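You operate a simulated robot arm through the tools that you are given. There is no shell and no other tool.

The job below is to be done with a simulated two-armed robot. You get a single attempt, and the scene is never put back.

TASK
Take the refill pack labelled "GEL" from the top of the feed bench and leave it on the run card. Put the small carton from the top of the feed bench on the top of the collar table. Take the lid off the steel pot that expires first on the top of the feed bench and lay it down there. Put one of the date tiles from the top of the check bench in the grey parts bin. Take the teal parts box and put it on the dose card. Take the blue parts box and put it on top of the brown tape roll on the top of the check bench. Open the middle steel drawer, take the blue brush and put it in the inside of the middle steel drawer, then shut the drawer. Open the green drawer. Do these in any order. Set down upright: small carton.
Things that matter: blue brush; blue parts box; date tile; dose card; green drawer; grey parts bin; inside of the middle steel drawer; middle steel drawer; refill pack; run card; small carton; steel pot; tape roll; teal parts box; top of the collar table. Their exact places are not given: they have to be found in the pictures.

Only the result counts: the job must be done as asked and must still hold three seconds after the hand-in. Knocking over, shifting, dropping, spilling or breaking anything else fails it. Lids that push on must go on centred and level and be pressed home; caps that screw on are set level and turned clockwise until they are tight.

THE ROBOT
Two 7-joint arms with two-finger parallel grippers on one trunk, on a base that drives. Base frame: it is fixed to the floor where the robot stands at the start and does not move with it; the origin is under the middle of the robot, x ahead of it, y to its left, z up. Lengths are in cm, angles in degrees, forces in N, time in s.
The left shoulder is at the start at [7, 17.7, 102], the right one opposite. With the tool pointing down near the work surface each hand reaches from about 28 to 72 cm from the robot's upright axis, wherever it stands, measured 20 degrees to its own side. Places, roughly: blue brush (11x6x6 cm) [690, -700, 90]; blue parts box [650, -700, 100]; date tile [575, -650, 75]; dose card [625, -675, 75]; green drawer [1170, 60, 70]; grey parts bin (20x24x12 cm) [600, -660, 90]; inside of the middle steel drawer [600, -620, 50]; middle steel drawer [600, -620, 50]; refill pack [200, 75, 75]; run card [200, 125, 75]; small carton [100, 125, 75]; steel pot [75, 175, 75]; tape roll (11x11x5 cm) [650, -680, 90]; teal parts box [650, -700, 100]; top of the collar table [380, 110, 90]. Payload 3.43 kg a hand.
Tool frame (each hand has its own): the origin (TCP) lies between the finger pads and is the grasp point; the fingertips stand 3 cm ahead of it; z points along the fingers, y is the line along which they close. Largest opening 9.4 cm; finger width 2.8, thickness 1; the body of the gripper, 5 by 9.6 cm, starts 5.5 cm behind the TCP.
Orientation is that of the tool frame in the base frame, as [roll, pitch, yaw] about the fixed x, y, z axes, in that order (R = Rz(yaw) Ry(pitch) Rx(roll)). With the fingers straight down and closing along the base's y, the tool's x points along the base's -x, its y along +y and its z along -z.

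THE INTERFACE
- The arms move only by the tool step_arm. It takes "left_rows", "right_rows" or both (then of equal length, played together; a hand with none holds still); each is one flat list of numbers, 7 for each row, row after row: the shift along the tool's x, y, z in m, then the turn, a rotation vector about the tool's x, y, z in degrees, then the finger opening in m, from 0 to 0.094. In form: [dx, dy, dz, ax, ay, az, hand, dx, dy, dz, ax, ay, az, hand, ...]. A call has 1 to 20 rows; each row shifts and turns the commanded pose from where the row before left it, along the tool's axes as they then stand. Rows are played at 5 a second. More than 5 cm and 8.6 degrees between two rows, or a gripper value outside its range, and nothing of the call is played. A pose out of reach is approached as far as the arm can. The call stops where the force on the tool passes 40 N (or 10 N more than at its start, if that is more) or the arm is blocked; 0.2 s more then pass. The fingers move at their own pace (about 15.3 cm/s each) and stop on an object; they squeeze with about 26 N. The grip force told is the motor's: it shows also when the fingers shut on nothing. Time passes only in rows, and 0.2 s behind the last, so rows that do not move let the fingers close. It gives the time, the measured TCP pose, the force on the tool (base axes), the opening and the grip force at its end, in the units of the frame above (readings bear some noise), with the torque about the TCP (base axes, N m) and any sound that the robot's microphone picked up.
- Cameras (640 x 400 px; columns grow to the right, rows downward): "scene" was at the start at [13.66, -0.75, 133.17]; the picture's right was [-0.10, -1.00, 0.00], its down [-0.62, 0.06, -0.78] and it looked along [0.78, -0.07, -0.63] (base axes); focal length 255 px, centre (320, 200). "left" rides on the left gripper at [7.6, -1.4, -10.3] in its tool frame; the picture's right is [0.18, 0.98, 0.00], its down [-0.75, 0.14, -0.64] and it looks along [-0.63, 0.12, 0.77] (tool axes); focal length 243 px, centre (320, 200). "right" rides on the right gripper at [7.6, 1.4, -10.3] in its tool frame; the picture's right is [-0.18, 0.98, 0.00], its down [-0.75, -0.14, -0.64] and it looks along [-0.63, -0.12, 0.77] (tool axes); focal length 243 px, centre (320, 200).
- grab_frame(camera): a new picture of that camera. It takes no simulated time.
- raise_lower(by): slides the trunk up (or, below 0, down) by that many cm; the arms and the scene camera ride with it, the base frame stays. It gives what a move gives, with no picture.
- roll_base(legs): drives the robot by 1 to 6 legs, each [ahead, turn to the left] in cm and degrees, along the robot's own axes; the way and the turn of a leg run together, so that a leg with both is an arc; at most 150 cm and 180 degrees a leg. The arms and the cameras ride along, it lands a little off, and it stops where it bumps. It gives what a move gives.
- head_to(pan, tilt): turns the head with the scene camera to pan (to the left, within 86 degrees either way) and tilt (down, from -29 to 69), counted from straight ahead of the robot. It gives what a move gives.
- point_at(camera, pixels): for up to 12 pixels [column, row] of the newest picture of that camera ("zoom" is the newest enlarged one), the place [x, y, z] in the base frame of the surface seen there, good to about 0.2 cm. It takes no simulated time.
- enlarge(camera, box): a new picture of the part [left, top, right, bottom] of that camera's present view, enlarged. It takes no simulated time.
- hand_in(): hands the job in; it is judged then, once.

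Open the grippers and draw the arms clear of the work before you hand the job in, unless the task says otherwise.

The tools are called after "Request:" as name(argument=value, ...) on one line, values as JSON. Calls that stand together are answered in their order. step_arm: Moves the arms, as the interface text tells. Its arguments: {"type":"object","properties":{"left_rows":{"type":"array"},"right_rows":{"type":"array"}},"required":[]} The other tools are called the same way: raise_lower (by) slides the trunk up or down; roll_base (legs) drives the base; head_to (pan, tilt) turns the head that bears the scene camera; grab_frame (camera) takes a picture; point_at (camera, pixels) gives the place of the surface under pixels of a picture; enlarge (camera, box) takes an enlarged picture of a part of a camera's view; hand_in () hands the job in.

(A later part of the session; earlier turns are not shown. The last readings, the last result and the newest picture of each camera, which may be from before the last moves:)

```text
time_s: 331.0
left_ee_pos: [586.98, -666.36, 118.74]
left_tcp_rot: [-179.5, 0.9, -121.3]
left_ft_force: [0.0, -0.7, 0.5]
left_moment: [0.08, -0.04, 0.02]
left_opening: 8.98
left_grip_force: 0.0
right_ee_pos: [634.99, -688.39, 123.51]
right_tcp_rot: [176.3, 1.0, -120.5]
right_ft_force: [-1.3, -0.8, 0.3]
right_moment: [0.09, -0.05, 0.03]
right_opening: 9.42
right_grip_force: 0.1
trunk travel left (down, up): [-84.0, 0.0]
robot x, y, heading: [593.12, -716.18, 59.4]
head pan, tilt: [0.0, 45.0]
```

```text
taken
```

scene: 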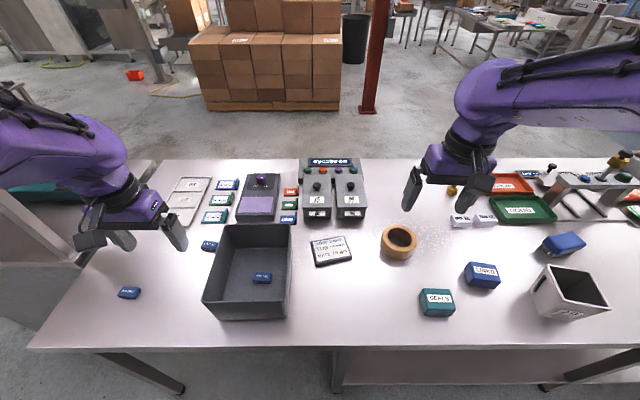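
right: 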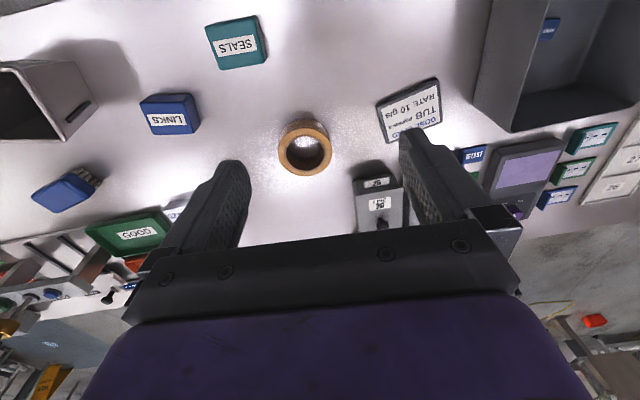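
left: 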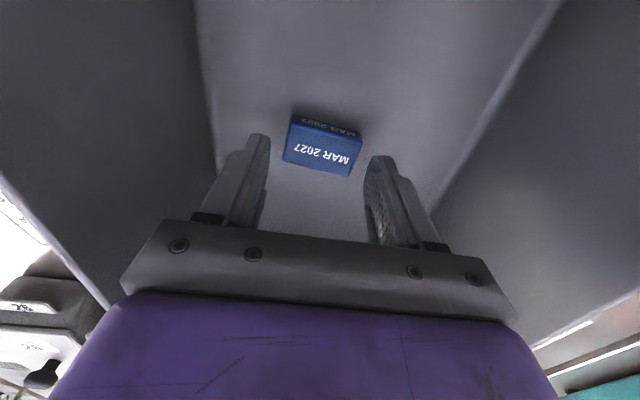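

Teal box at (236,40), card (408,110), tape (305,147), blue box (170,115) in the right view. I measure them.

Request:
point_at(camera="right", pixels=[[236, 43], [209, 25], [257, 18], [214, 55], [263, 48], [408, 110], [382, 105], [433, 83], [440, 118], [393, 138]])

Request:
enlarge(camera="right", box=[190, 0, 290, 80])

Request:
enlarge(camera="scene", box=[300, 215, 500, 325])

Request:
point_at(camera="zoom", pixels=[[395, 238], [485, 240], [402, 275], [492, 278], [400, 305], [495, 310], [40, 85], [145, 68], [60, 165], [165, 140], [320, 40], [315, 95]])

```text
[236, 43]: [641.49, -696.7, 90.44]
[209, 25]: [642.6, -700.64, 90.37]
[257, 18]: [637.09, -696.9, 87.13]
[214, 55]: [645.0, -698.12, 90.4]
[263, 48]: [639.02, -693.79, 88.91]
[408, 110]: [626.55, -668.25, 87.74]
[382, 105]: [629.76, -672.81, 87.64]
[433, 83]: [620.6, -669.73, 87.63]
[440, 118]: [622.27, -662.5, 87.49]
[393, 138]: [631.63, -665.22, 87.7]
```

```text
5.00 times, centred on (240, 40) of right
```

zoom: 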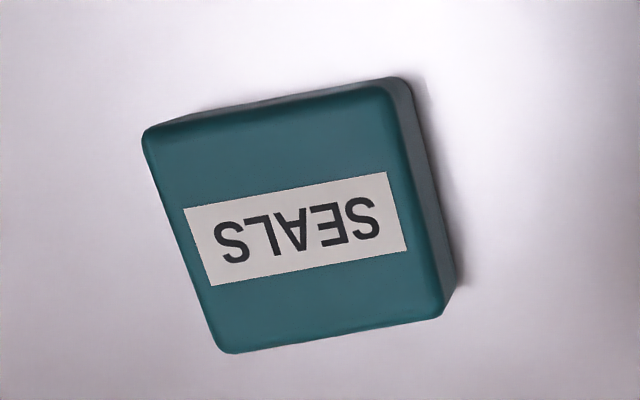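

```text
3.20 times, centred on (400, 270) of scene
```

zoom: 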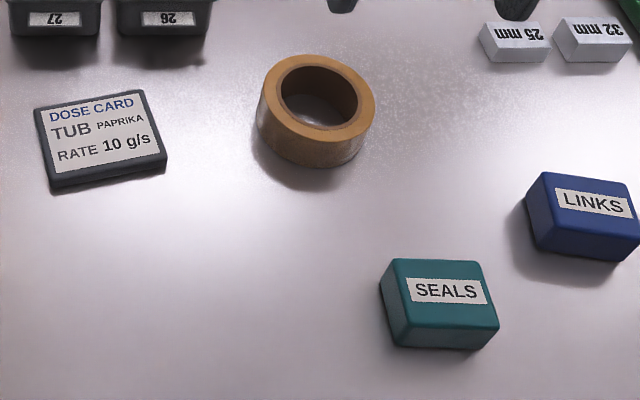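

```text
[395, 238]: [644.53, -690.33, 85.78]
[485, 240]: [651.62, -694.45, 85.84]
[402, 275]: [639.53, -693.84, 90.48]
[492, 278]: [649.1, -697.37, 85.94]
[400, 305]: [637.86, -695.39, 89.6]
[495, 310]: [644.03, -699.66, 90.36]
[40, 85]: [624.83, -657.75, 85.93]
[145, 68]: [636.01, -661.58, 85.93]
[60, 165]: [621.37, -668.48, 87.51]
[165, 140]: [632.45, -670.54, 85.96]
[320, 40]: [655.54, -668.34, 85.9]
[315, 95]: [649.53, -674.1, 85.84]
```

I refine the teal box's top corners.

Request:
point_at(camera="right", pixels=[[207, 27], [252, 19], [262, 61], [222, 68], [232, 44], [170, 98], [145, 105], [190, 97], [150, 132], [195, 127]])

```text
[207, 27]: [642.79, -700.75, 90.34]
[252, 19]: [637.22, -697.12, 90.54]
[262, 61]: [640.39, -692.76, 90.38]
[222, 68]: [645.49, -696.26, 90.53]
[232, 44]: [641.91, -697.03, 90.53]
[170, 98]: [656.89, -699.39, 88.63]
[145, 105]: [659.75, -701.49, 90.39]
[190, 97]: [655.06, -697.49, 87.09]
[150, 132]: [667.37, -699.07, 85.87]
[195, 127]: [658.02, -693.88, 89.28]
```

Teal box: centre (641.5,-696.7), top 90.5, 7 cm along ~147°. I level the right hand and move it above the box.

Request:
step_arm(right_rows=[0, 0, 0, 3.7, 0, 2.5, 0.094, 0.013, -0.0323, 0.03, 0, 0, 0, 0.094, 0.013, -0.0323, 0.03, 0, 0, 0, 0.094, 0.013, -0.0323, 0.03, 0, 0, 0, 0.094, 0, 0, 0.045, 0, 0, 0, 0.094, 0, 0, 0.045, 0, 0, 0, 0.094, 0, 0, 0, 0, 0, 0, 0.094])

Request:
grab_frame(camera="right")

```text
time_s: 332.6
left_ee_pos: [587.43, -665.3, 118.29]
left_tcp_rot: [-179.5, 0.3, -121.3]
left_ft_force: [-0.5, 0.6, -0.3]
left_moment: [0.0, -0.01, 0.04]
left_opening: 9.01
left_grip_force: 0.1
right_ee_pos: [641.59, -695.84, 105.05]
right_tcp_rot: [180.0, 0.3, -123.0]
right_ft_force: [0.5, 0.5, 0.1]
right_moment: [0.0, -0.01, 0.03]
right_opening: 9.39
right_grip_force: 0.0
trunk travel left (down, up): [-84.0, 0.0]
robot x, y, heading: [593.26, -716.43, 59.3]
head pan, tilt: [0.0, 45.0]
```

```text
taken
```

right: 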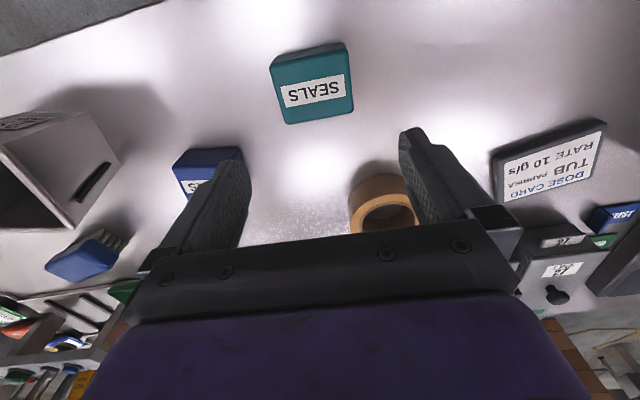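

I re-measure the box corners from here.

Request:
point_at(camera="right", pixels=[[275, 60], [344, 45], [350, 108], [290, 120], [312, 83], [372, 200], [405, 200], [380, 180]])

```text
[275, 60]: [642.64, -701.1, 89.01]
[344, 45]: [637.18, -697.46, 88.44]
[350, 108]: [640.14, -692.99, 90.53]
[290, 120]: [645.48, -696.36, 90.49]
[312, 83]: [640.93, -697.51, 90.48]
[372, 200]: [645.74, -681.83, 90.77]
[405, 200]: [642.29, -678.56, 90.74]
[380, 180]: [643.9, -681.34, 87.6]
```

I align on (641.4,-697), descend to z≈89.6 and close.

Request:
step_arm(right_rows=[0.011, -0.0043, 0.02, 0, 0, 0, 0.094, 0, 0, 0.045, 0, 0, 0, 0.094, 0, 0, 0.045, 0, 0, 0, 0.094, 0, 0, 0.044, 0, 0, 0, 0.094, 0, 0, 0, 0, 0, 0, 0.094])

Request:
grab_frame(camera="right")

```text
time_s: 333.8
left_ee_pos: [587.49, -665.46, 118.25]
left_tcp_rot: [-179.5, 0.3, -121.3]
left_ft_force: [-0.3, -0.3, 0.5]
left_moment: [-0.01, -0.01, -0.02]
left_opening: 8.99
left_grip_force: 0.0
right_ee_pos: [641.44, -696.99, 89.79]
right_tcp_rot: [179.9, 0.4, -123.0]
right_ft_force: [0.3, 0.1, -1.0]
right_moment: [-0.01, -0.01, 0.02]
right_opening: 9.39
right_grip_force: 0.1
trunk travel left (down, up): [-84.0, 0.0]
robot x, y, heading: [593.06, -716.67, 59.4]
head pan, tilt: [0.0, 45.0]
```

```text
taken
```

right: 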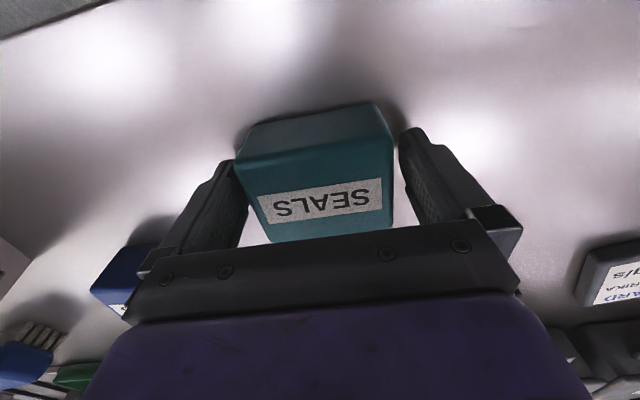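

The box is between the fingers. I close, lift.

Request:
step_arm(right_rows=[0, 0, 0, 0, 0, 0, 0.06, 0, 0, 0, 0, 0, 0, 0.05, 0, 0, 0, 0, 0, 0, 0.05, 0, 0, -0.03, 0, 0, 0, 0.05, 0, 0, -0.04, 0, 0, 0, 0.05, 0, 0, -0.04, 0, 0, 0, 0.05, 0, 0, -0.04, 0, 0, 0, 0.05])

Request:
grab_frame(camera="right")

Request:
grab_frame(camera="scene")

```text
time_s: 335.4
left_ee_pos: [587.39, -665.38, 118.3]
left_tcp_rot: [-179.6, 0.4, -121.3]
left_ft_force: [0.2, 0.0, -0.1]
left_moment: [-0.02, -0.03, -0.03]
left_opening: 8.99
left_grip_force: 0.1
right_ee_pos: [641.23, -697.17, 104.59]
right_tcp_rot: [-179.9, 0.3, -123.1]
right_ft_force: [0.7, -0.3, -2.1]
right_moment: [0.0, -0.01, -0.01]
right_opening: 7.91
right_grip_force: 26.1
trunk travel left (down, up): [-84.0, 0.0]
robot x, y, heading: [593.12, -716.64, 59.5]
head pan, tilt: [0.0, 45.0]
```

```text
taken
```

right: 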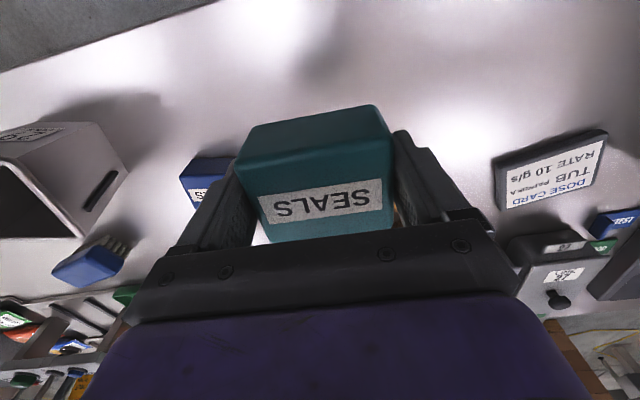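

```text
taken
```

scene: 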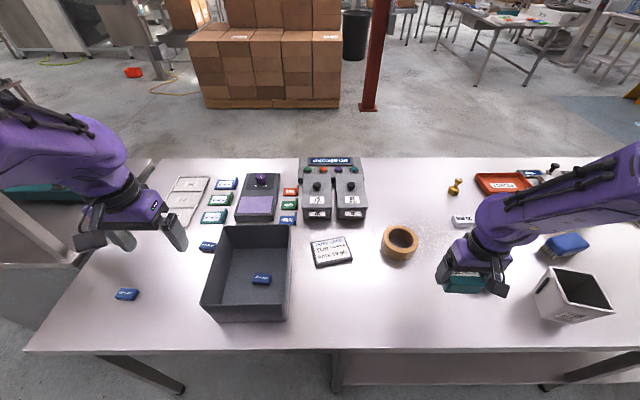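

Box held. I measure the dose card again.

Request:
point_at(camera="scene", pixels=[[313, 242], [345, 238], [350, 257], [319, 264], [331, 250], [384, 240], [416, 240], [400, 230], [400, 254], [400, 241]])

```text
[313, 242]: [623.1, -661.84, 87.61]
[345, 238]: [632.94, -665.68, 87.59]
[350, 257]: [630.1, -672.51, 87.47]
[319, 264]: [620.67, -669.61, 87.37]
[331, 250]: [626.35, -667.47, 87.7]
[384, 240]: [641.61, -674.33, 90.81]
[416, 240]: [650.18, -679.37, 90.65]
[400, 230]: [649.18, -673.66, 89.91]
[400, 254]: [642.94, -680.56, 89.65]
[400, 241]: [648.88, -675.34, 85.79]
```

Card centre (626.7,-667.4). I carry the box over it.

Request:
step_arm(right_rows=[-0.0244, 0.0406, 0, 0, 0, 0, 0.05, -0.0244, 0.0406, 0, 0, 0, 0, 0.05, -0.0244, 0.0406, 0, 0, 0, 0, 0.05, -0.0244, 0.0406, 0, 0, 0, 0, 0.05, -0.0244, 0.0406, 0, 0, 0, 0, 0.05, -0.0244, 0.0406, 0, 0, 0, 0, 0.05, -0.0244, 0.0406, 0, 0, 0, 0, 0.05, 0, 0, 0, 0, 0, 0, 0.05])

Request:
grab_frame(camera="right")

Request:
grab_frame(camera="scene")

```text
time_s: 337.2
left_ee_pos: [587.53, -665.32, 118.34]
left_tcp_rot: [-179.5, 0.3, -121.3]
left_ft_force: [0.2, -0.8, -0.5]
left_moment: [0.0, 0.02, 0.0]
left_opening: 9.0
left_grip_force: 0.0
right_ee_pos: [626.99, -667.19, 104.62]
right_tcp_rot: [180.0, 0.3, -122.9]
right_ft_force: [0.2, 0.2, -2.2]
right_moment: [-0.02, -0.01, 0.01]
right_opening: 7.91
right_grip_force: 25.6
trunk travel left (down, up): [-84.0, 0.0]
robot x, y, heading: [592.72, -716.54, 59.3]
head pan, tilt: [0.0, 45.0]
```

```text
taken
```

right: 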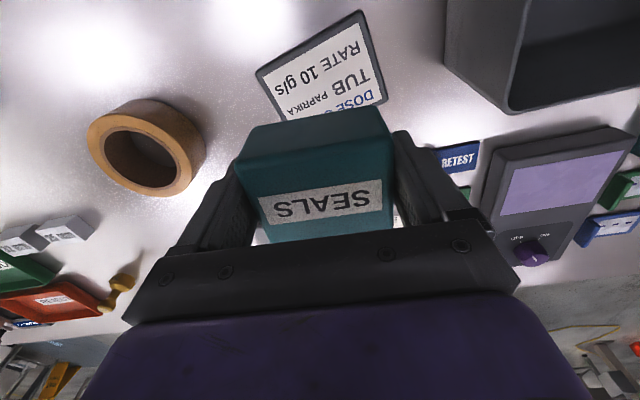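

```text
taken
```

scene: 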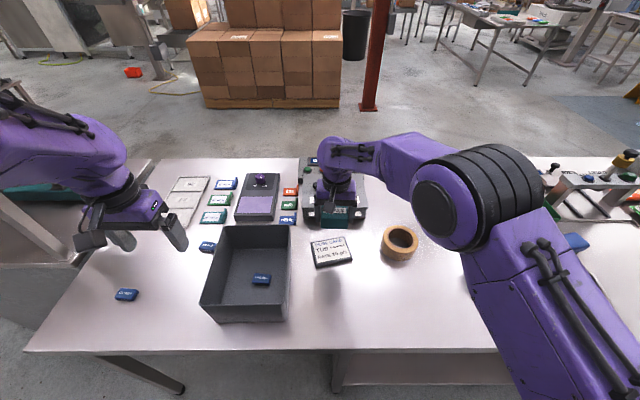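

Over the card. I rotate to match the card and lower.

Request:
step_arm(right_rows=[0, 0, 0.03, 0, 0, -5.5, 0.05, 0, 0, 0.03, 0, 0, -5.5, 0.05, 0, 0, 0.03, 0, 0, 0, 0.05, 0, 0, 0.025, 0, 0, 0, 0.05, 0, 0, 0, 0, 0, 0, 0.05])

Request:
grab_frame(camera="right")

```text
time_s: 338.4
left_ee_pos: [587.49, -665.4, 118.21]
left_tcp_rot: [-179.5, 0.3, -121.3]
left_ft_force: [-0.5, 0.0, -0.3]
left_moment: [-0.02, -0.02, -0.02]
left_opening: 9.0
left_grip_force: 0.0
right_ee_pos: [626.87, -667.16, 93.23]
right_tcp_rot: [-179.8, 0.3, -112.1]
right_ft_force: [0.4, -0.7, -2.0]
right_moment: [-0.02, -0.01, 0.02]
right_opening: 7.91
right_grip_force: 26.1
trunk travel left (down, up): [-84.0, 0.0]
robot x, y, heading: [593.63, -716.74, 59.2]
head pan, tilt: [0.0, 45.0]
```

```text
taken
```

right: 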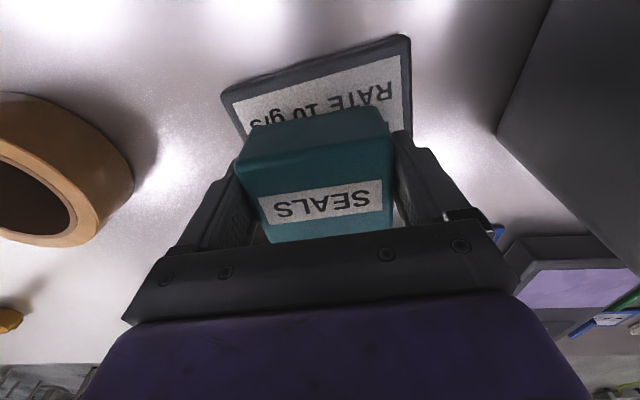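

Aligned. I lower to contact in small steps.

Request:
step_arm(right_rows=[0, 0, 0.009, 0, 0, 0, 0.05, 0, 0, 0.004, 0, 0, 0, 0.05, 0, 0, 0.002, 0, 0, 0, 0.05, 0, 0, 0.002, 0, 0, 0, 0.05, 0, 0, 0, 0, 0, 0, 0.05])

```text
time_s: 339.6
left_ee_pos: [587.54, -665.32, 118.17]
left_tcp_rot: [-179.5, 0.3, -121.3]
left_ft_force: [-0.1, 0.3, -0.1]
left_moment: [0.01, -0.01, -0.04]
left_opening: 9.0
left_grip_force: 0.1
right_ee_pos: [627.02, -667.13, 91.49]
right_tcp_rot: [-179.8, 0.3, -112.0]
right_ft_force: [0.3, 0.0, -1.3]
right_moment: [0.02, -0.02, -0.01]
right_opening: 7.94
right_grip_force: 26.0
trunk travel left (down, up): [-84.0, 0.0]
robot x, y, heading: [592.52, -716.82, 59.6]
head pan, tilt: [0.0, 45.0]
```

Request:
step_arm(right_rows=[0, 0, 0.002, 0, 0, 0, 0.05, 0, 0, 0.002, 0, 0, 0, 0.05, 0, 0, 0, 0, 0, 0, 0.05])

```text
time_s: 340.4
left_ee_pos: [587.44, -665.56, 118.28]
left_tcp_rot: [-179.5, 0.4, -121.4]
left_ft_force: [-0.5, 0.4, -0.1]
left_moment: [-0.01, -0.01, 0.02]
left_opening: 9.0
left_grip_force: 0.0
right_ee_pos: [626.95, -666.98, 91.12]
right_tcp_rot: [-179.9, 0.4, -112.1]
right_ft_force: [0.6, 1.3, 7.6]
right_moment: [0.07, 0.24, -0.02]
right_opening: 7.89
right_grip_force: 26.0
trunk travel left (down, up): [-84.0, 0.0]
robot x, y, heading: [593.19, -716.24, 59.3]
head pan, tilt: [0.0, 45.0]
```

Contact. I open and rise.

Request:
step_arm(right_rows=[0, 0, 0, 0, 0, 0, 0.085, 0, 0, 0, 0, 0, 0, 0.094, 0, 0, 0, 0, 0, 0, 0.094, 0, 0, -0.03, 0, 0, 0, 0.094, 0, 0, -0.04, 0, 0, 0, 0.094, 0, 0, -0.04, 0, 0, 0, 0.094, 0, 0, -0.04, 0, 0, 0, 0.094, 0, 0, -0.04, 0, 0, 0, 0.094])

Request:
grab_frame(camera="right")

Request:
grab_frame(camera="scene")

```text
time_s: 342.2
left_ee_pos: [587.36, -665.44, 118.2]
left_tcp_rot: [-179.5, 0.4, -121.4]
left_ft_force: [0.9, -0.9, 0.4]
left_moment: [-0.02, 0.02, 0.0]
left_opening: 9.0
left_grip_force: 0.1
right_ee_pos: [626.78, -667.13, 110.13]
right_tcp_rot: [-179.9, 0.3, -111.9]
right_ft_force: [-0.1, 0.0, 0.0]
right_moment: [0.01, 0.01, -0.01]
right_opening: 9.4
right_grip_force: 0.2
trunk travel left (down, up): [-84.0, 0.0]
robot x, y, heading: [592.92, -716.79, 59.4]
head pan, tilt: [0.0, 45.0]
```

```text
taken
```

right: 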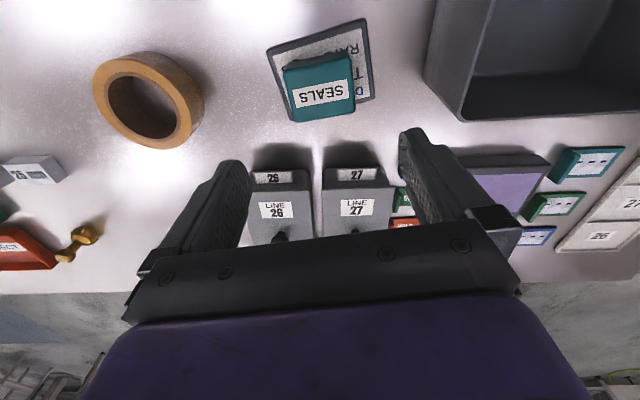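

```text
taken
```

scene: 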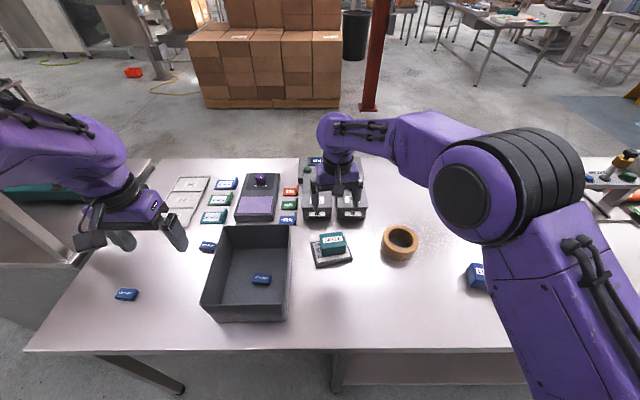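

Teal box stands on the dose card; I check it closely and measure the blue box and tape.

Request:
enlarge(camera="right", box=[250, 10, 390, 130])

Request:
point_at(camera="right", pixels=[[100, 75], [130, 58], [190, 85], [160, 140], [185, 130], [98, 115], [120, 128], [140, 100]])

```text
3.33 times, centred on (320, 70) of right
```

zoom: 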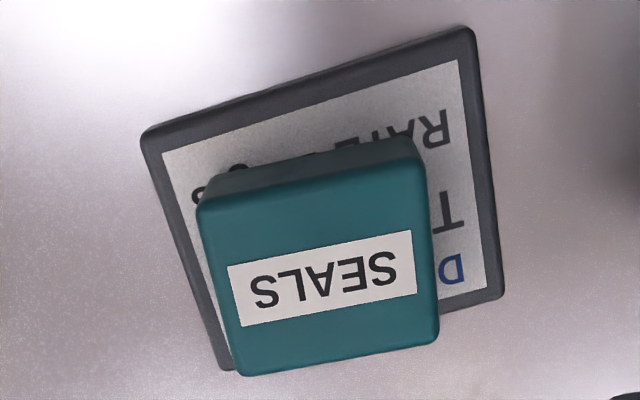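

```text
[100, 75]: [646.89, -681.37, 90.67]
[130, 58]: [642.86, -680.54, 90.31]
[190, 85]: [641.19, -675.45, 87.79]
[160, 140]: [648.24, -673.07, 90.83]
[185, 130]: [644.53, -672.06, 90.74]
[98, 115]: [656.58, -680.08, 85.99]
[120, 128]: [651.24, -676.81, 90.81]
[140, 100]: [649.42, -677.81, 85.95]
```

Good. Tape centre (646,-677), top 90.8. I move the right hand to above the blue box.

Request:
step_arm(right_rows=[0.0154, -0.042, 0, 0, 0, 0, 0.094, 0.0154, -0.042, 0, 0, 0, 0, 0.094, 0.0154, -0.042, 0, 0, 0, 0, 0.094, 0.0154, -0.042, 0, 0, 0, 0, 0.094, 0.0154, -0.042, 0, 0, 0, 0, 0.094, 0.0154, -0.042, 0, 0, 0, 0, 0.094, 0.0154, -0.042, 0, 0, 0, 0, 0.094, 0.0154, -0.042, 0, 0, 0, 0, 0.094, 0.0154, -0.042, 0, 0, 0, 0, 0.094, 0.0154, -0.042, 0, 0, 0, 0, 0.094, 0, 0, 0, 0, 0, 0, 0.094])

Request:
grab_frame(camera="right")

Request:
enlarge(camera="right", box=[240, 30, 400, 150])

```text
time_s: 344.6
left_ee_pos: [587.53, -665.29, 118.26]
left_tcp_rot: [-179.5, 0.2, -121.3]
left_ft_force: [-1.6, 1.0, -0.8]
left_moment: [-0.05, 0.0, 0.02]
left_opening: 9.0
left_grip_force: 0.1
right_ee_pos: [660.12, -697.16, 110.03]
right_tcp_rot: [-179.9, 0.3, -112.0]
right_ft_force: [-0.4, -0.6, -0.1]
right_moment: [-0.03, -0.02, 0.02]
right_opening: 9.39
right_grip_force: 0.1
trunk travel left (down, up): [-84.0, 0.0]
robot x, y, heading: [593.34, -716.27, 59.3]
head pan, tilt: [0.0, 45.0]
```

```text
taken
```

right: 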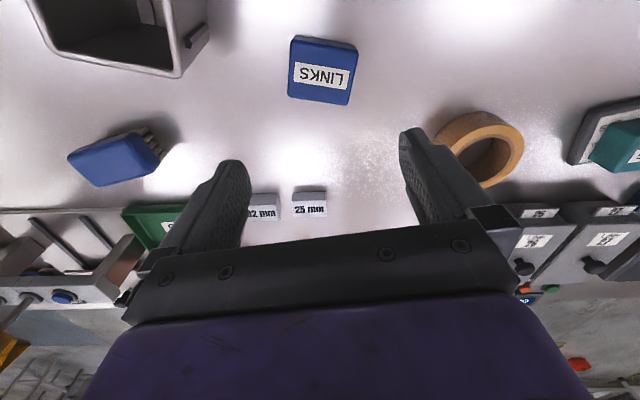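

```text
3.33 times, centred on (320, 90) of right
```

zoom: 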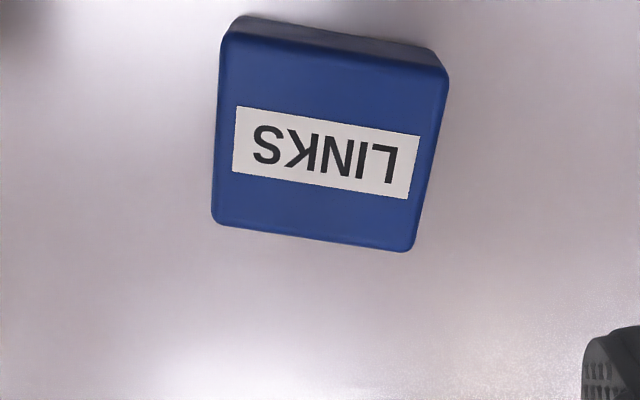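

Request:
point_at(camera="zoom", pixels=[[230, 38], [440, 75], [408, 245], [218, 215], [325, 145], [330, 55], [315, 228]])

Request:
point_at(camera="right", pixels=[[440, 130], [480, 115], [520, 140], [485, 182], [465, 150], [505, 155], [470, 125]])

```text
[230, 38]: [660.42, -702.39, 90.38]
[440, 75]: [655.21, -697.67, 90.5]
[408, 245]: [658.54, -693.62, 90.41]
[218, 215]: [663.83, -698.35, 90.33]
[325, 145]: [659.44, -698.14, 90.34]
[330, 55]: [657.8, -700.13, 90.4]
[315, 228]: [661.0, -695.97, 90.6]
```

```text
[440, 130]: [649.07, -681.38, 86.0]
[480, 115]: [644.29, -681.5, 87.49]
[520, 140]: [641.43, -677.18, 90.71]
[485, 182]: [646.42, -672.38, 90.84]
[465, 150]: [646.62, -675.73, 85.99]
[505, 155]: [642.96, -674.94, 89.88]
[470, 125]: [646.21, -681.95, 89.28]
```

Blue box centre (659.5,-698.0), long side at 138°. I rotate 20°, align and descend to 92 first.

Request:
step_arm(right_rows=[0, 0, 0, 0, 0, 6.7, 0.094, 0, 0, 0, 0, 0, 6.7, 0.094, 0, 0, 0, 0, 0, 6.6, 0.094, 0.01, -0.001, 0.03, 0, 0, 0, 0.094, 0, 0, 0.045, 0, 0, 0, 0.094, 0, 0, 0.045, 0, 0, 0, 0.094, 0, 0, 0, 0, 0, 0, 0.094])

Request:
grab_frame(camera="right")

```text
time_s: 346.2
left_ee_pos: [587.37, -665.42, 118.28]
left_tcp_rot: [-179.5, 0.4, -121.3]
left_ft_force: [-0.2, 0.1, 0.2]
left_moment: [0.0, -0.01, 0.0]
left_opening: 8.98
left_grip_force: 0.0
right_ee_pos: [659.41, -697.94, 97.97]
right_tcp_rot: [179.9, 0.4, -132.0]
right_ft_force: [-0.2, 0.2, 0.1]
right_moment: [-0.01, -0.02, 0.0]
right_opening: 9.39
right_grip_force: 0.1
trunk travel left (down, up): [-84.0, 0.0]
robot x, y, heading: [592.92, -716.6, 59.4]
head pan, tilt: [0.0, 45.0]
```

```text
taken
```

right: 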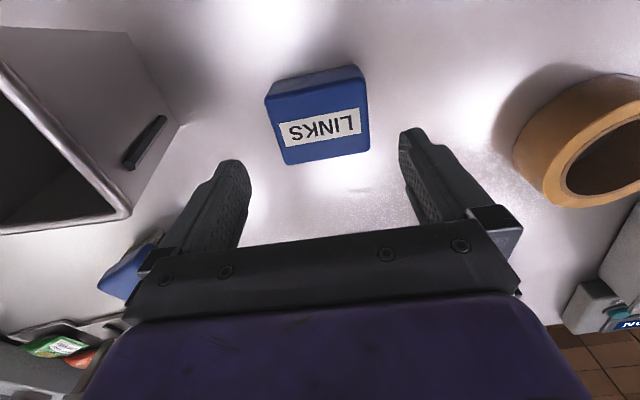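

Clearances look fine. I descend, close and lift.

Request:
step_arm(right_rows=[0, 0, 0.04, 0, 0, 0, 0.094, 0, 0, 0.043, 0, 0, 0, 0.094, 0, 0, 0, 0, 0, 0, 0.094, 0, 0, 0, 0, 0, 0, 0.06, 0, 0, 0, 0, 0, 0, 0.05, 0, 0, 0, 0, 0, 0, 0.05, 0, 0, -0.03, 0, 0, 0, 0.05, 0, 0, -0.04, 0, 0, 0, 0.05, 0, 0, -0.04, 0, 0, 0, 0.05])

Request:
grab_frame(camera="right")

Request:
grab_frame(camera="scene")

```text
time_s: 348.2
left_ee_pos: [587.45, -665.21, 118.2]
left_tcp_rot: [-179.5, 0.5, -121.3]
left_ft_force: [1.4, 0.3, -0.2]
left_moment: [-0.03, 0.03, 0.0]
left_opening: 9.01
left_grip_force: 0.0
right_ee_pos: [659.35, -698.02, 100.78]
right_tcp_rot: [-180.0, 0.3, -132.1]
right_ft_force: [-0.8, 0.1, -1.4]
right_moment: [0.0, -0.01, -0.01]
right_opening: 7.89
right_grip_force: 26.6
trunk travel left (down, up): [-84.0, 0.0]
robot x, y, heading: [593.14, -716.28, 59.6]
head pan, tilt: [0.0, 45.0]
```

```text
taken
```

right: 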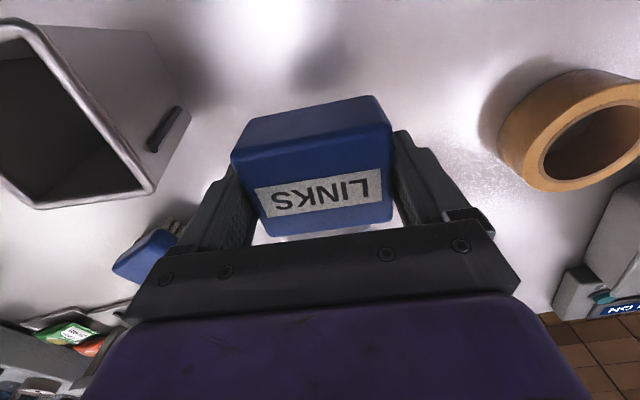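

```text
taken
```

scene: 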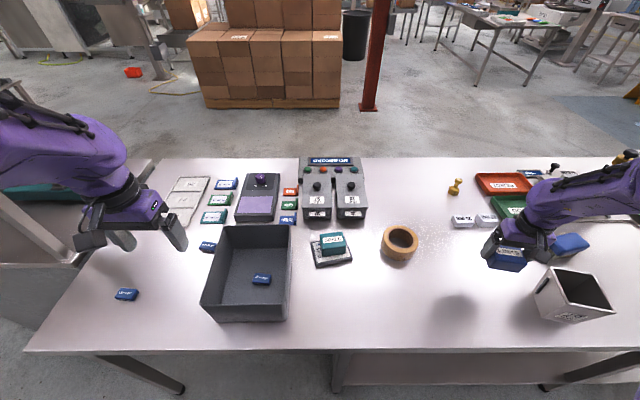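

Held. I measure the tape roll precisely.

Request:
enlarge(camera="scene", box=[370, 215, 430, 270])

```text
7.27 times, centred on (400, 242) of scene
```

zoom: 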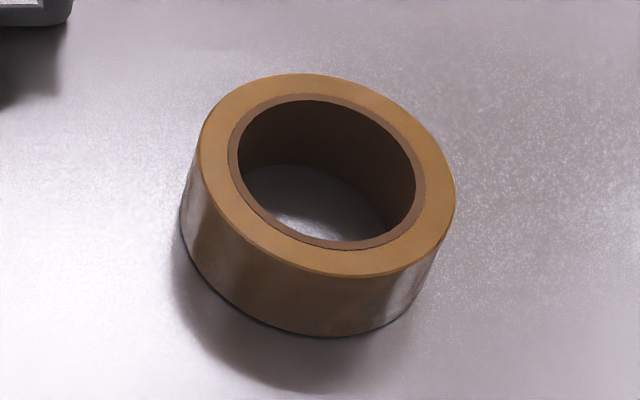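

Request:
point_at(camera="zoom", pixels=[[207, 145], [449, 215], [300, 80], [330, 268], [236, 160], [418, 195], [320, 100], [325, 243], [245, 90], [420, 130], [240, 230], [400, 262]])

```text
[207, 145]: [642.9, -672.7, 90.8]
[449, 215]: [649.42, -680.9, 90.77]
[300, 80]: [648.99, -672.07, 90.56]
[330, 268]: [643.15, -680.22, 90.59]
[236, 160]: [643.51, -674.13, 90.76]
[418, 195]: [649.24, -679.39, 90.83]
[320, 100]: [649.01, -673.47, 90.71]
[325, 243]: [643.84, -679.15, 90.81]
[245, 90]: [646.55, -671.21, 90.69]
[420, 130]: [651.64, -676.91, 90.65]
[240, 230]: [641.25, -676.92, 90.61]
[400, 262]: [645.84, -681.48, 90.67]
```

I check where the box sits relative to the TCP in the hand.

Request:
point_at(camera="right", pixels=[[240, 162], [386, 130], [390, 215], [268, 232], [315, 190]])

```text
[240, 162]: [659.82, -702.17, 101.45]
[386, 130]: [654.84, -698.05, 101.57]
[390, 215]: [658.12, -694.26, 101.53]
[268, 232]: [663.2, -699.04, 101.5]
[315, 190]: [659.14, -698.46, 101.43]
```

Box centre is within 0.4 cm of the TCP. I carry it over the tape centre (646.2,-676.5).

Request:
step_arm(right_rows=[-0.0124, 0.0402, 0, 0, 0, 0, 0.05, -0.0124, 0.0402, 0, 0, 0, 0, 0.05, -0.0124, 0.0402, 0, 0, 0, 0, 0.05, -0.0124, 0.0402, 0, 0, 0, 0, 0.05, -0.0124, 0.0402, 0, 0, 0, 0, 0.05, -0.0124, 0.0402, 0, 0, 0, 0, 0.05, 0, 0, 0, 0, 0, 0, 0.05])

Request:
grab_frame(camera="right")

Request:
enlarge(camera="scene", box=[350, 180, 470, 280])

```text
time_s: 349.8
left_ee_pos: [587.64, -665.38, 118.32]
left_tcp_rot: [-179.4, 0.3, -121.4]
left_ft_force: [0.6, -0.9, 0.7]
left_moment: [0.01, 0.02, -0.03]
left_opening: 9.02
left_grip_force: 0.1
right_ee_pos: [646.67, -676.34, 100.83]
right_tcp_rot: [180.0, 0.3, -132.0]
right_ft_force: [-0.5, 0.1, -1.9]
right_moment: [0.0, -0.02, -0.01]
right_opening: 7.9
right_grip_force: 26.4
trunk travel left (down, up): [-84.0, 0.0]
robot x, y, heading: [592.91, -716.56, 59.6]
head pan, tilt: [0.0, 45.0]
```

```text
taken
```

right: 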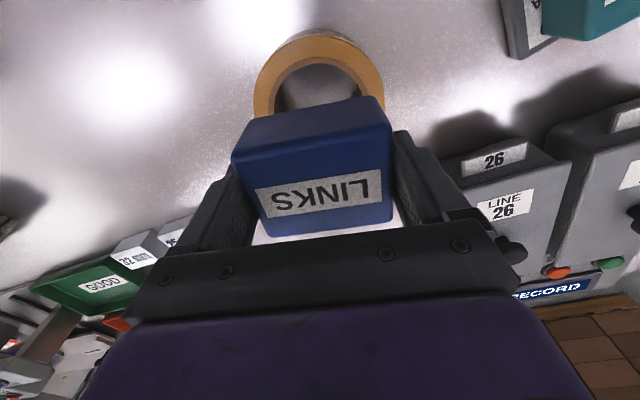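

```text
4.00 times, centred on (410, 230) of scene
```

zoom: 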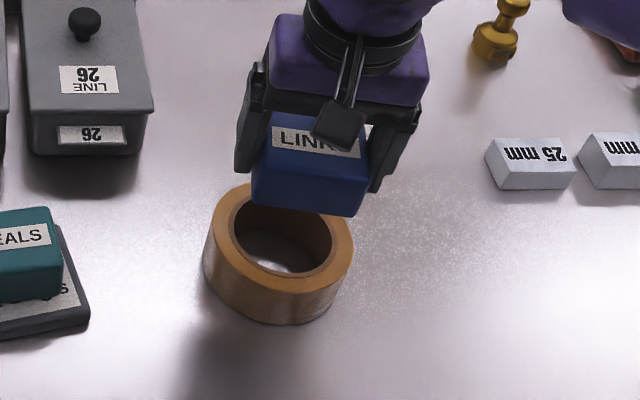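

Well placed; I lower to just above the tape and look.

Request:
step_arm(right_rows=[0, 0, 0.03, 0, 0, 0, 0.05, 0, 0, 0.02, 0, 0, 0, 0.05, 0, 0, 0, 0, 0, 0, 0.05])

Request:
grab_frame(camera="right")

Request:
enlarge(camera="scene", box=[370, 200, 450, 270])

```text
time_s: 350.6
left_ee_pos: [587.53, -665.31, 118.31]
left_tcp_rot: [-179.4, 0.2, -121.3]
left_ft_force: [-1.5, -0.2, -0.4]
left_moment: [0.0, -0.07, -0.02]
left_opening: 9.0
left_grip_force: 0.0
right_ee_pos: [646.59, -676.27, 95.71]
right_tcp_rot: [179.9, 0.4, -131.9]
right_ft_force: [-0.6, 0.4, -0.8]
right_moment: [-0.02, -0.03, 0.02]
right_opening: 7.9
right_grip_force: 25.7
trunk travel left (down, up): [-84.0, 0.0]
robot x, y, heading: [592.98, -716.79, 59.6]
head pan, tilt: [0.0, 45.0]
```

```text
taken
```

right: 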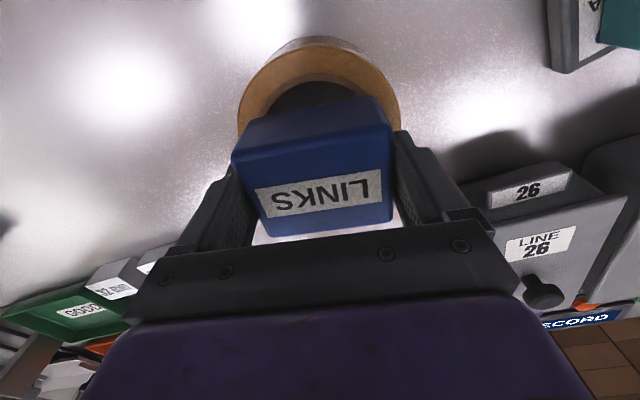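

```text
5.71 times, centred on (410, 235) of scene
```

zoom: 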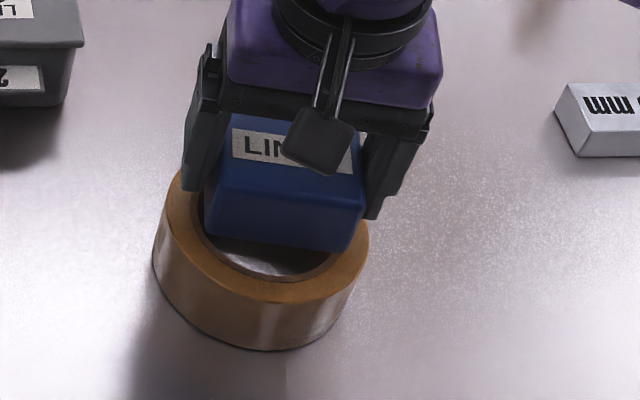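

I verify with direct points on the box's near face and the ring.

Request:
point_at(camera="zoom", pixels=[[212, 230], [345, 245], [278, 238], [225, 180], [358, 200], [170, 215], [360, 260], [270, 300], [250, 290], [280, 215]])

```text
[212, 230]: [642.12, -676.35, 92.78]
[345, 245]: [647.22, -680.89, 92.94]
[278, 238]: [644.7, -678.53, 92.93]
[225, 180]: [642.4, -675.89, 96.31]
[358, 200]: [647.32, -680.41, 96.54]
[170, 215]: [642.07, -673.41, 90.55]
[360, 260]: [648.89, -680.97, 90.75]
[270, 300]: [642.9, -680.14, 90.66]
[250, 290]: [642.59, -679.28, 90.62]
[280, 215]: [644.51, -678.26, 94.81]
```

Box centre ≈ (646.6,-676.4), within 0.4 cm of the roll's centre. I nudge slightly and lower to contact.

Request:
step_arm(right_rows=[0.002, 0.002, 0.004, 0, 0, 0, 0.05, 0, 0, 0.004, 0, 0, 0, 0.05, 0, 0, 0.002, 0, 0, 0, 0.05, 0, 0, 0, 0, 0, 0, 0.05])

```text
time_s: 351.6
left_ee_pos: [587.5, -665.42, 118.28]
left_tcp_rot: [-179.5, 0.3, -121.3]
left_ft_force: [-0.2, 0.0, -0.1]
left_moment: [-0.01, -0.01, 0.03]
left_opening: 9.01
left_grip_force: 0.1
right_ee_pos: [646.35, -676.25, 94.8]
right_tcp_rot: [179.9, 0.3, -132.0]
right_ft_force: [0.9, 0.6, -1.7]
right_moment: [-0.03, -0.01, 0.0]
right_opening: 7.9
right_grip_force: 26.3
trunk travel left (down, up): [-84.0, 0.0]
robot x, y, heading: [593.22, -716.47, 59.6]
head pan, tilt: [0.0, 45.0]
```

Request:
step_arm(right_rows=[0, 0, 0.002, 0, 0, 0, 0.05, 0, 0, 0.002, 0, 0, 0, 0.05, 0, 0, 0, 0, 0, 0, 0.05])

```text
time_s: 352.4
left_ee_pos: [587.41, -665.35, 118.27]
left_tcp_rot: [-179.4, 0.4, -121.3]
left_ft_force: [0.1, 0.0, 0.3]
left_moment: [0.02, -0.01, 0.02]
left_opening: 9.0
left_grip_force: 0.0
right_ee_pos: [646.28, -676.2, 94.66]
right_tcp_rot: [-180.0, 0.5, -132.0]
right_ft_force: [2.8, 0.7, 9.8]
right_moment: [-0.23, 0.04, 0.1]
right_opening: 7.89
right_grip_force: 25.7
trunk travel left (down, up): [-84.0, 0.0]
robot x, y, heading: [592.91, -716.3, 59.5]
head pan, tilt: [0.0, 45.0]
```

Contact (10 N). I open slowly and check before rising.

Request:
step_arm(right_rows=[0, 0, 0, 0, 0, 0, 0.08, 0, 0, 0, 0, 0, 0, 0.084, 0, 0, 0, 0, 0, 0, 0.094, 0, 0, 0, 0, 0, 0, 0.094])

Request:
grab_frame(camera="right")

```text
time_s: 353.4
left_ee_pos: [587.54, -665.28, 118.24]
left_tcp_rot: [-179.5, 0.3, -121.4]
left_ft_force: [0.1, -0.1, 0.0]
left_moment: [-0.03, 0.03, -0.01]
left_opening: 8.99
left_grip_force: 0.0
right_ee_pos: [646.15, -676.2, 94.31]
right_tcp_rot: [179.9, 0.3, -131.9]
right_ft_force: [0.5, 0.4, 0.3]
right_moment: [0.03, -0.02, 0.0]
right_opening: 9.41
right_grip_force: 0.0
trunk travel left (down, up): [-84.0, 0.0]
robot x, y, heading: [593.52, -716.18, 59.4]
head pan, tilt: [0.0, 45.0]
```

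```text
taken
```

right: 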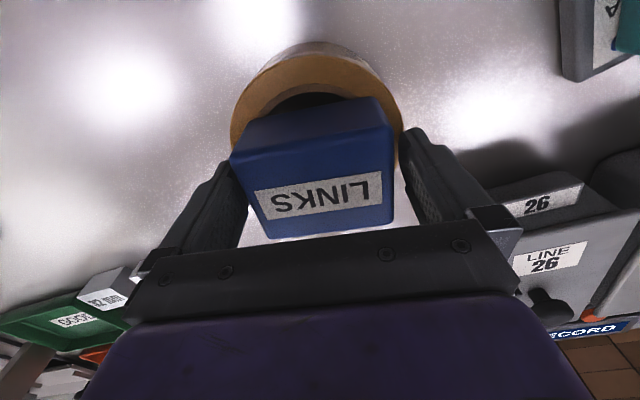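

Released level. I centre the fingers 0.4 cm and rise.

Request:
step_arm(right_rows=[0, -0.004, 0, 0, 0, 0, 0.094, 0, 0, -0.02, 0, 0, 0, 0.094, 0, 0, -0.04, 0, 0, 0, 0.094, 0, 0, -0.04, 0, 0, 0, 0.094, 0, 0, -0.04, 0, 0, 0, 0.094, 0, 0, -0.04, 0, 0, 0, 0.094, 0.04, 0, -0.02, 0, 0, -4, 0.094, 0.04, 0, -0.02, 0, 0, -4, 0.094, 0.03, 0, 0, 0, 0, -4, 0.094])

Request:
grab_frame(camera="scene")

Request:
enlarge(camera="scene", box=[290, 200, 450, 300])

```text
time_s: 355.4
left_ee_pos: [587.52, -665.35, 118.23]
left_tcp_rot: [-179.5, 0.4, -121.3]
left_ft_force: [0.7, 0.2, -0.5]
left_moment: [0.0, 0.03, 0.0]
left_opening: 9.0
left_grip_force: 0.1
right_ee_pos: [639.57, -685.32, 116.31]
right_tcp_rot: [180.0, 0.4, -120.1]
right_ft_force: [-0.8, -0.1, 0.4]
right_moment: [0.03, 0.0, 0.0]
right_opening: 9.41
right_grip_force: 0.1
trunk travel left (down, up): [-84.0, 0.0]
robot x, y, heading: [593.14, -716.23, 59.5]
head pan, tilt: [0.0, 45.0]
```

```text
taken
```

scene: 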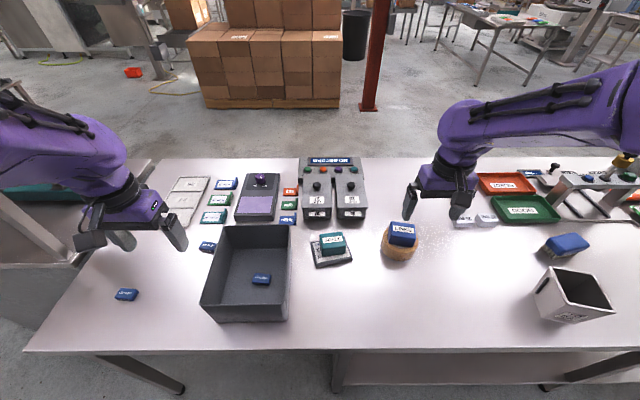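

```text
4.00 times, centred on (370, 250) of scene
```

zoom: 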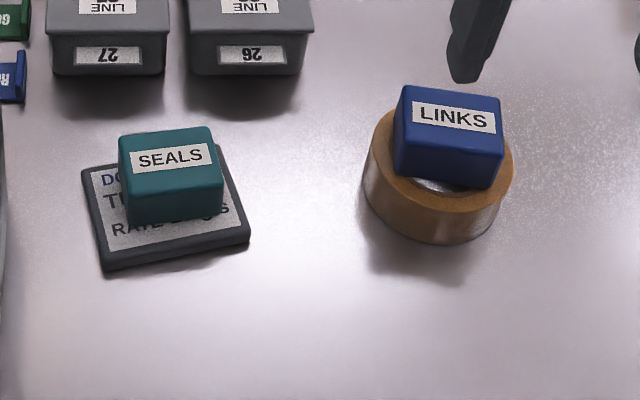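

Both boxes sit well. Next the blue brush at (566,244): I back off, shift 52 cm right along the bench and come closer again.

Request:
roll_base(legs=[[-25, 0], [0, -90], [55, 0], [0, 90], [19, 0]])

Request:
grab_frame(camera="scene")

Request:
grab_frame(camera="right")

```text
time_s: 368.8
left_ee_pos: [630.88, -698.7, 118.39]
left_tcp_rot: [-179.6, 0.5, -120.5]
left_ft_force: [0.5, -0.2, -0.6]
left_moment: [0.02, 0.01, 0.01]
left_opening: 9.01
left_grip_force: 0.1
right_ee_pos: [683.53, -717.78, 116.37]
right_tcp_rot: [-180.0, 0.4, -119.3]
right_ft_force: [-0.4, 0.4, 0.2]
right_moment: [0.0, 0.03, 0.01]
right_opening: 9.38
right_grip_force: 0.2
trunk travel left (down, up): [-84.0, 0.0]
robot x, y, heading: [637.6, -749.41, 60.2]
head pan, tilt: [0.0, 45.0]
```

```text
taken
```

scene: 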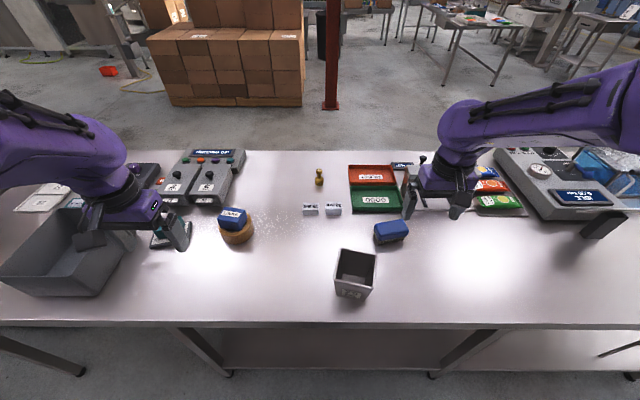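

```text
taken
```

right: 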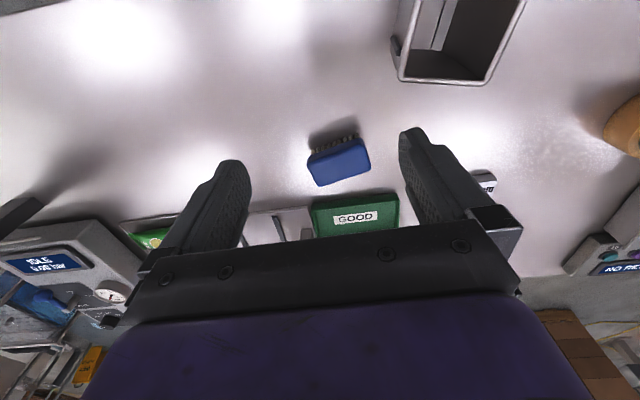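

Brush at (338,160) in the right view. I enlarge and measure.

Request:
enlarge(camera="right", box=[290, 110, 400, 200])

Request:
point_at(camera="right", pixels=[[308, 158], [366, 140], [370, 168], [320, 185], [338, 160], [335, 135], [316, 145], [357, 135], [410, 78], [485, 82], [395, 50]])

Request:
enlarge(camera="scene", box=[320, 195, 440, 305])

```text
4.44 times, centred on (345, 155) of right
```

zoom: 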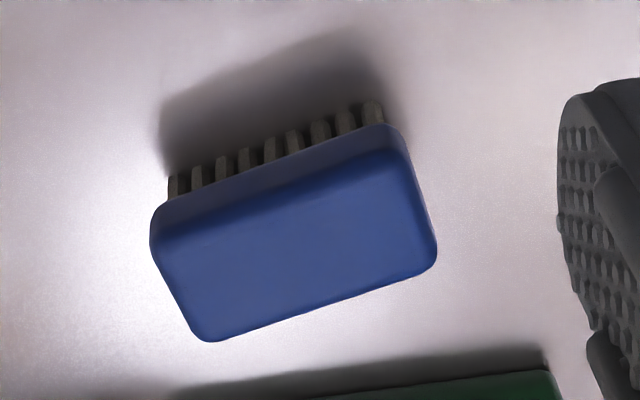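

```text
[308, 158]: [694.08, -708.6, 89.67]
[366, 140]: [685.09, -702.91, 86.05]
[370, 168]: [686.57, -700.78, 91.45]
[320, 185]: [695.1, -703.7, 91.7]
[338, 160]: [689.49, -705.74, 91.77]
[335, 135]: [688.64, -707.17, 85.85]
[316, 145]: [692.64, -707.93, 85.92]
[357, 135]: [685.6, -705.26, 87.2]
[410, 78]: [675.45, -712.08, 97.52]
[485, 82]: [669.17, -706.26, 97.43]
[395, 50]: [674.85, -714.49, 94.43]
```

```text
3.64 times, centred on (380, 250) of scene
```

zoom: 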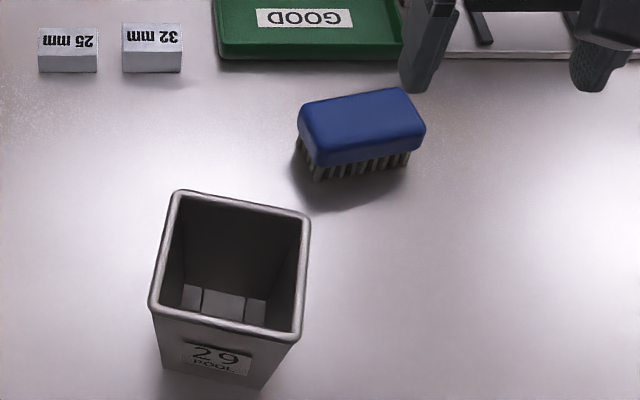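

Brush centre ≈ (690,-704.8), top z 91.7, long side at 161°. I turn the right hand 80° so that the fingers close across its width.

Request:
step_arm(right_rows=[0, 0, 0, 0, 0, 8, 0.094, 0, 0, 0, 0, 0, 8, 0.094, 0, 0, 0, 0, 0, 8, 0.094, 0, 0, 0, 0, 0, 8, 0.094, 0, 0, 0, 0, 0, 8, 0.094, 0, 0, 0, 0, 0, 8, 0.094, 0, 0, 0, 0, 0, 8, 0.094, 0, 0, 0, 0, 0, 8, 0.094, 0, 0, 0, 0, 0, 8, 0.094, 0, 0, 0, 0, 0, 8, 0.094, 0, 0, 0, 0, 0, 0, 0.094])

Request:
grab_frame(camera="right")

Request:
grab_frame(camera="scene")

```text
time_s: 371.2
left_ee_pos: [630.91, -698.41, 118.31]
left_tcp_rot: [-179.5, 0.3, -120.5]
left_ft_force: [0.4, 0.1, 0.5]
left_moment: [-0.01, 0.03, -0.01]
left_opening: 9.02
left_grip_force: 0.1
right_ee_pos: [683.57, -717.56, 116.23]
right_tcp_rot: [179.6, 0.2, 160.6]
right_ft_force: [-0.1, 0.7, 0.5]
right_moment: [0.0, 0.03, 0.01]
right_opening: 9.42
right_grip_force: 0.1
trunk travel left (down, up): [-84.0, 0.0]
robot x, y, heading: [637.51, -749.33, 60.1]
head pan, tilt: [0.0, 45.0]
```

```text
taken
```

right: 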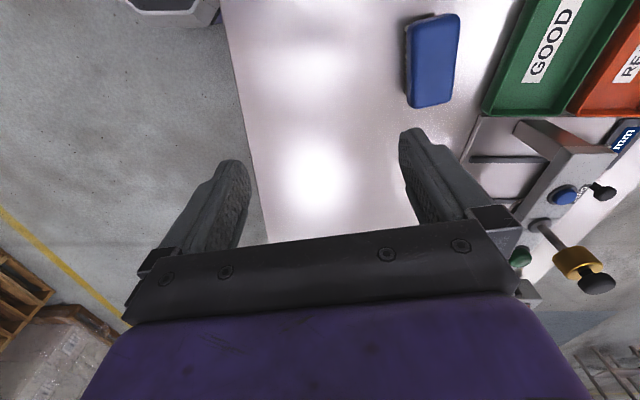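

```text
taken
```

scene: 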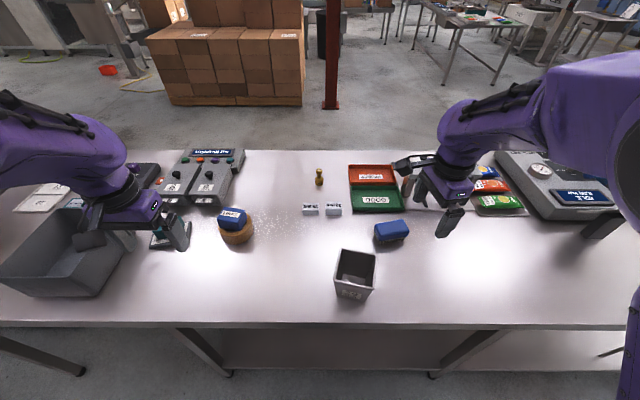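

Rotation worked; brush at (433,60). I measure its corners.

Request:
point_at(camera="right", pixels=[[416, 22], [457, 18], [450, 98], [412, 103], [435, 60], [412, 60], [456, 55]])

```text
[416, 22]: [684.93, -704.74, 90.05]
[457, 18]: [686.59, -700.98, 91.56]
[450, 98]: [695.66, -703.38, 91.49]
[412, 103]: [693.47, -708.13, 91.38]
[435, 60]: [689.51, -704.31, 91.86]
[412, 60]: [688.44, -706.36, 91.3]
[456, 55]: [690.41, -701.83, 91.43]
```

The green tray is close behind the brush; I measure the gap.

Request:
point_at(camera="right", pixels=[[486, 108], [500, 70], [520, 15], [484, 112], [475, 60], [505, 60]])

Request:
enlarge(camera="right", box=[380, 0, 540, 130])

```text
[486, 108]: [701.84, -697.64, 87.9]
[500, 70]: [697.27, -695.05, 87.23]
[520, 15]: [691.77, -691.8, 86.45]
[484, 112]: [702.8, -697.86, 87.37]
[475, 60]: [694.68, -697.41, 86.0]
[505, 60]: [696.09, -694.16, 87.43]
```

```text
3.08 times, centred on (460, 65) of right
```

zoom: 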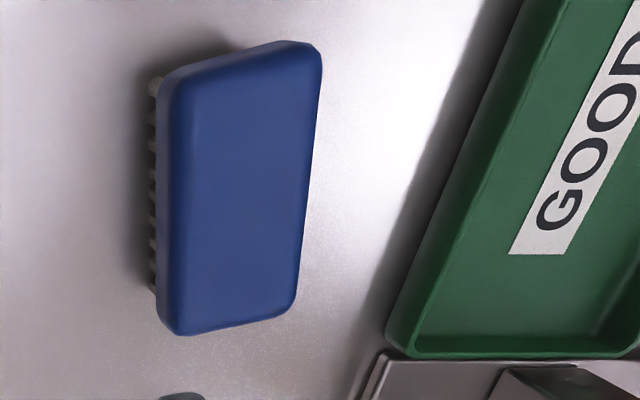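

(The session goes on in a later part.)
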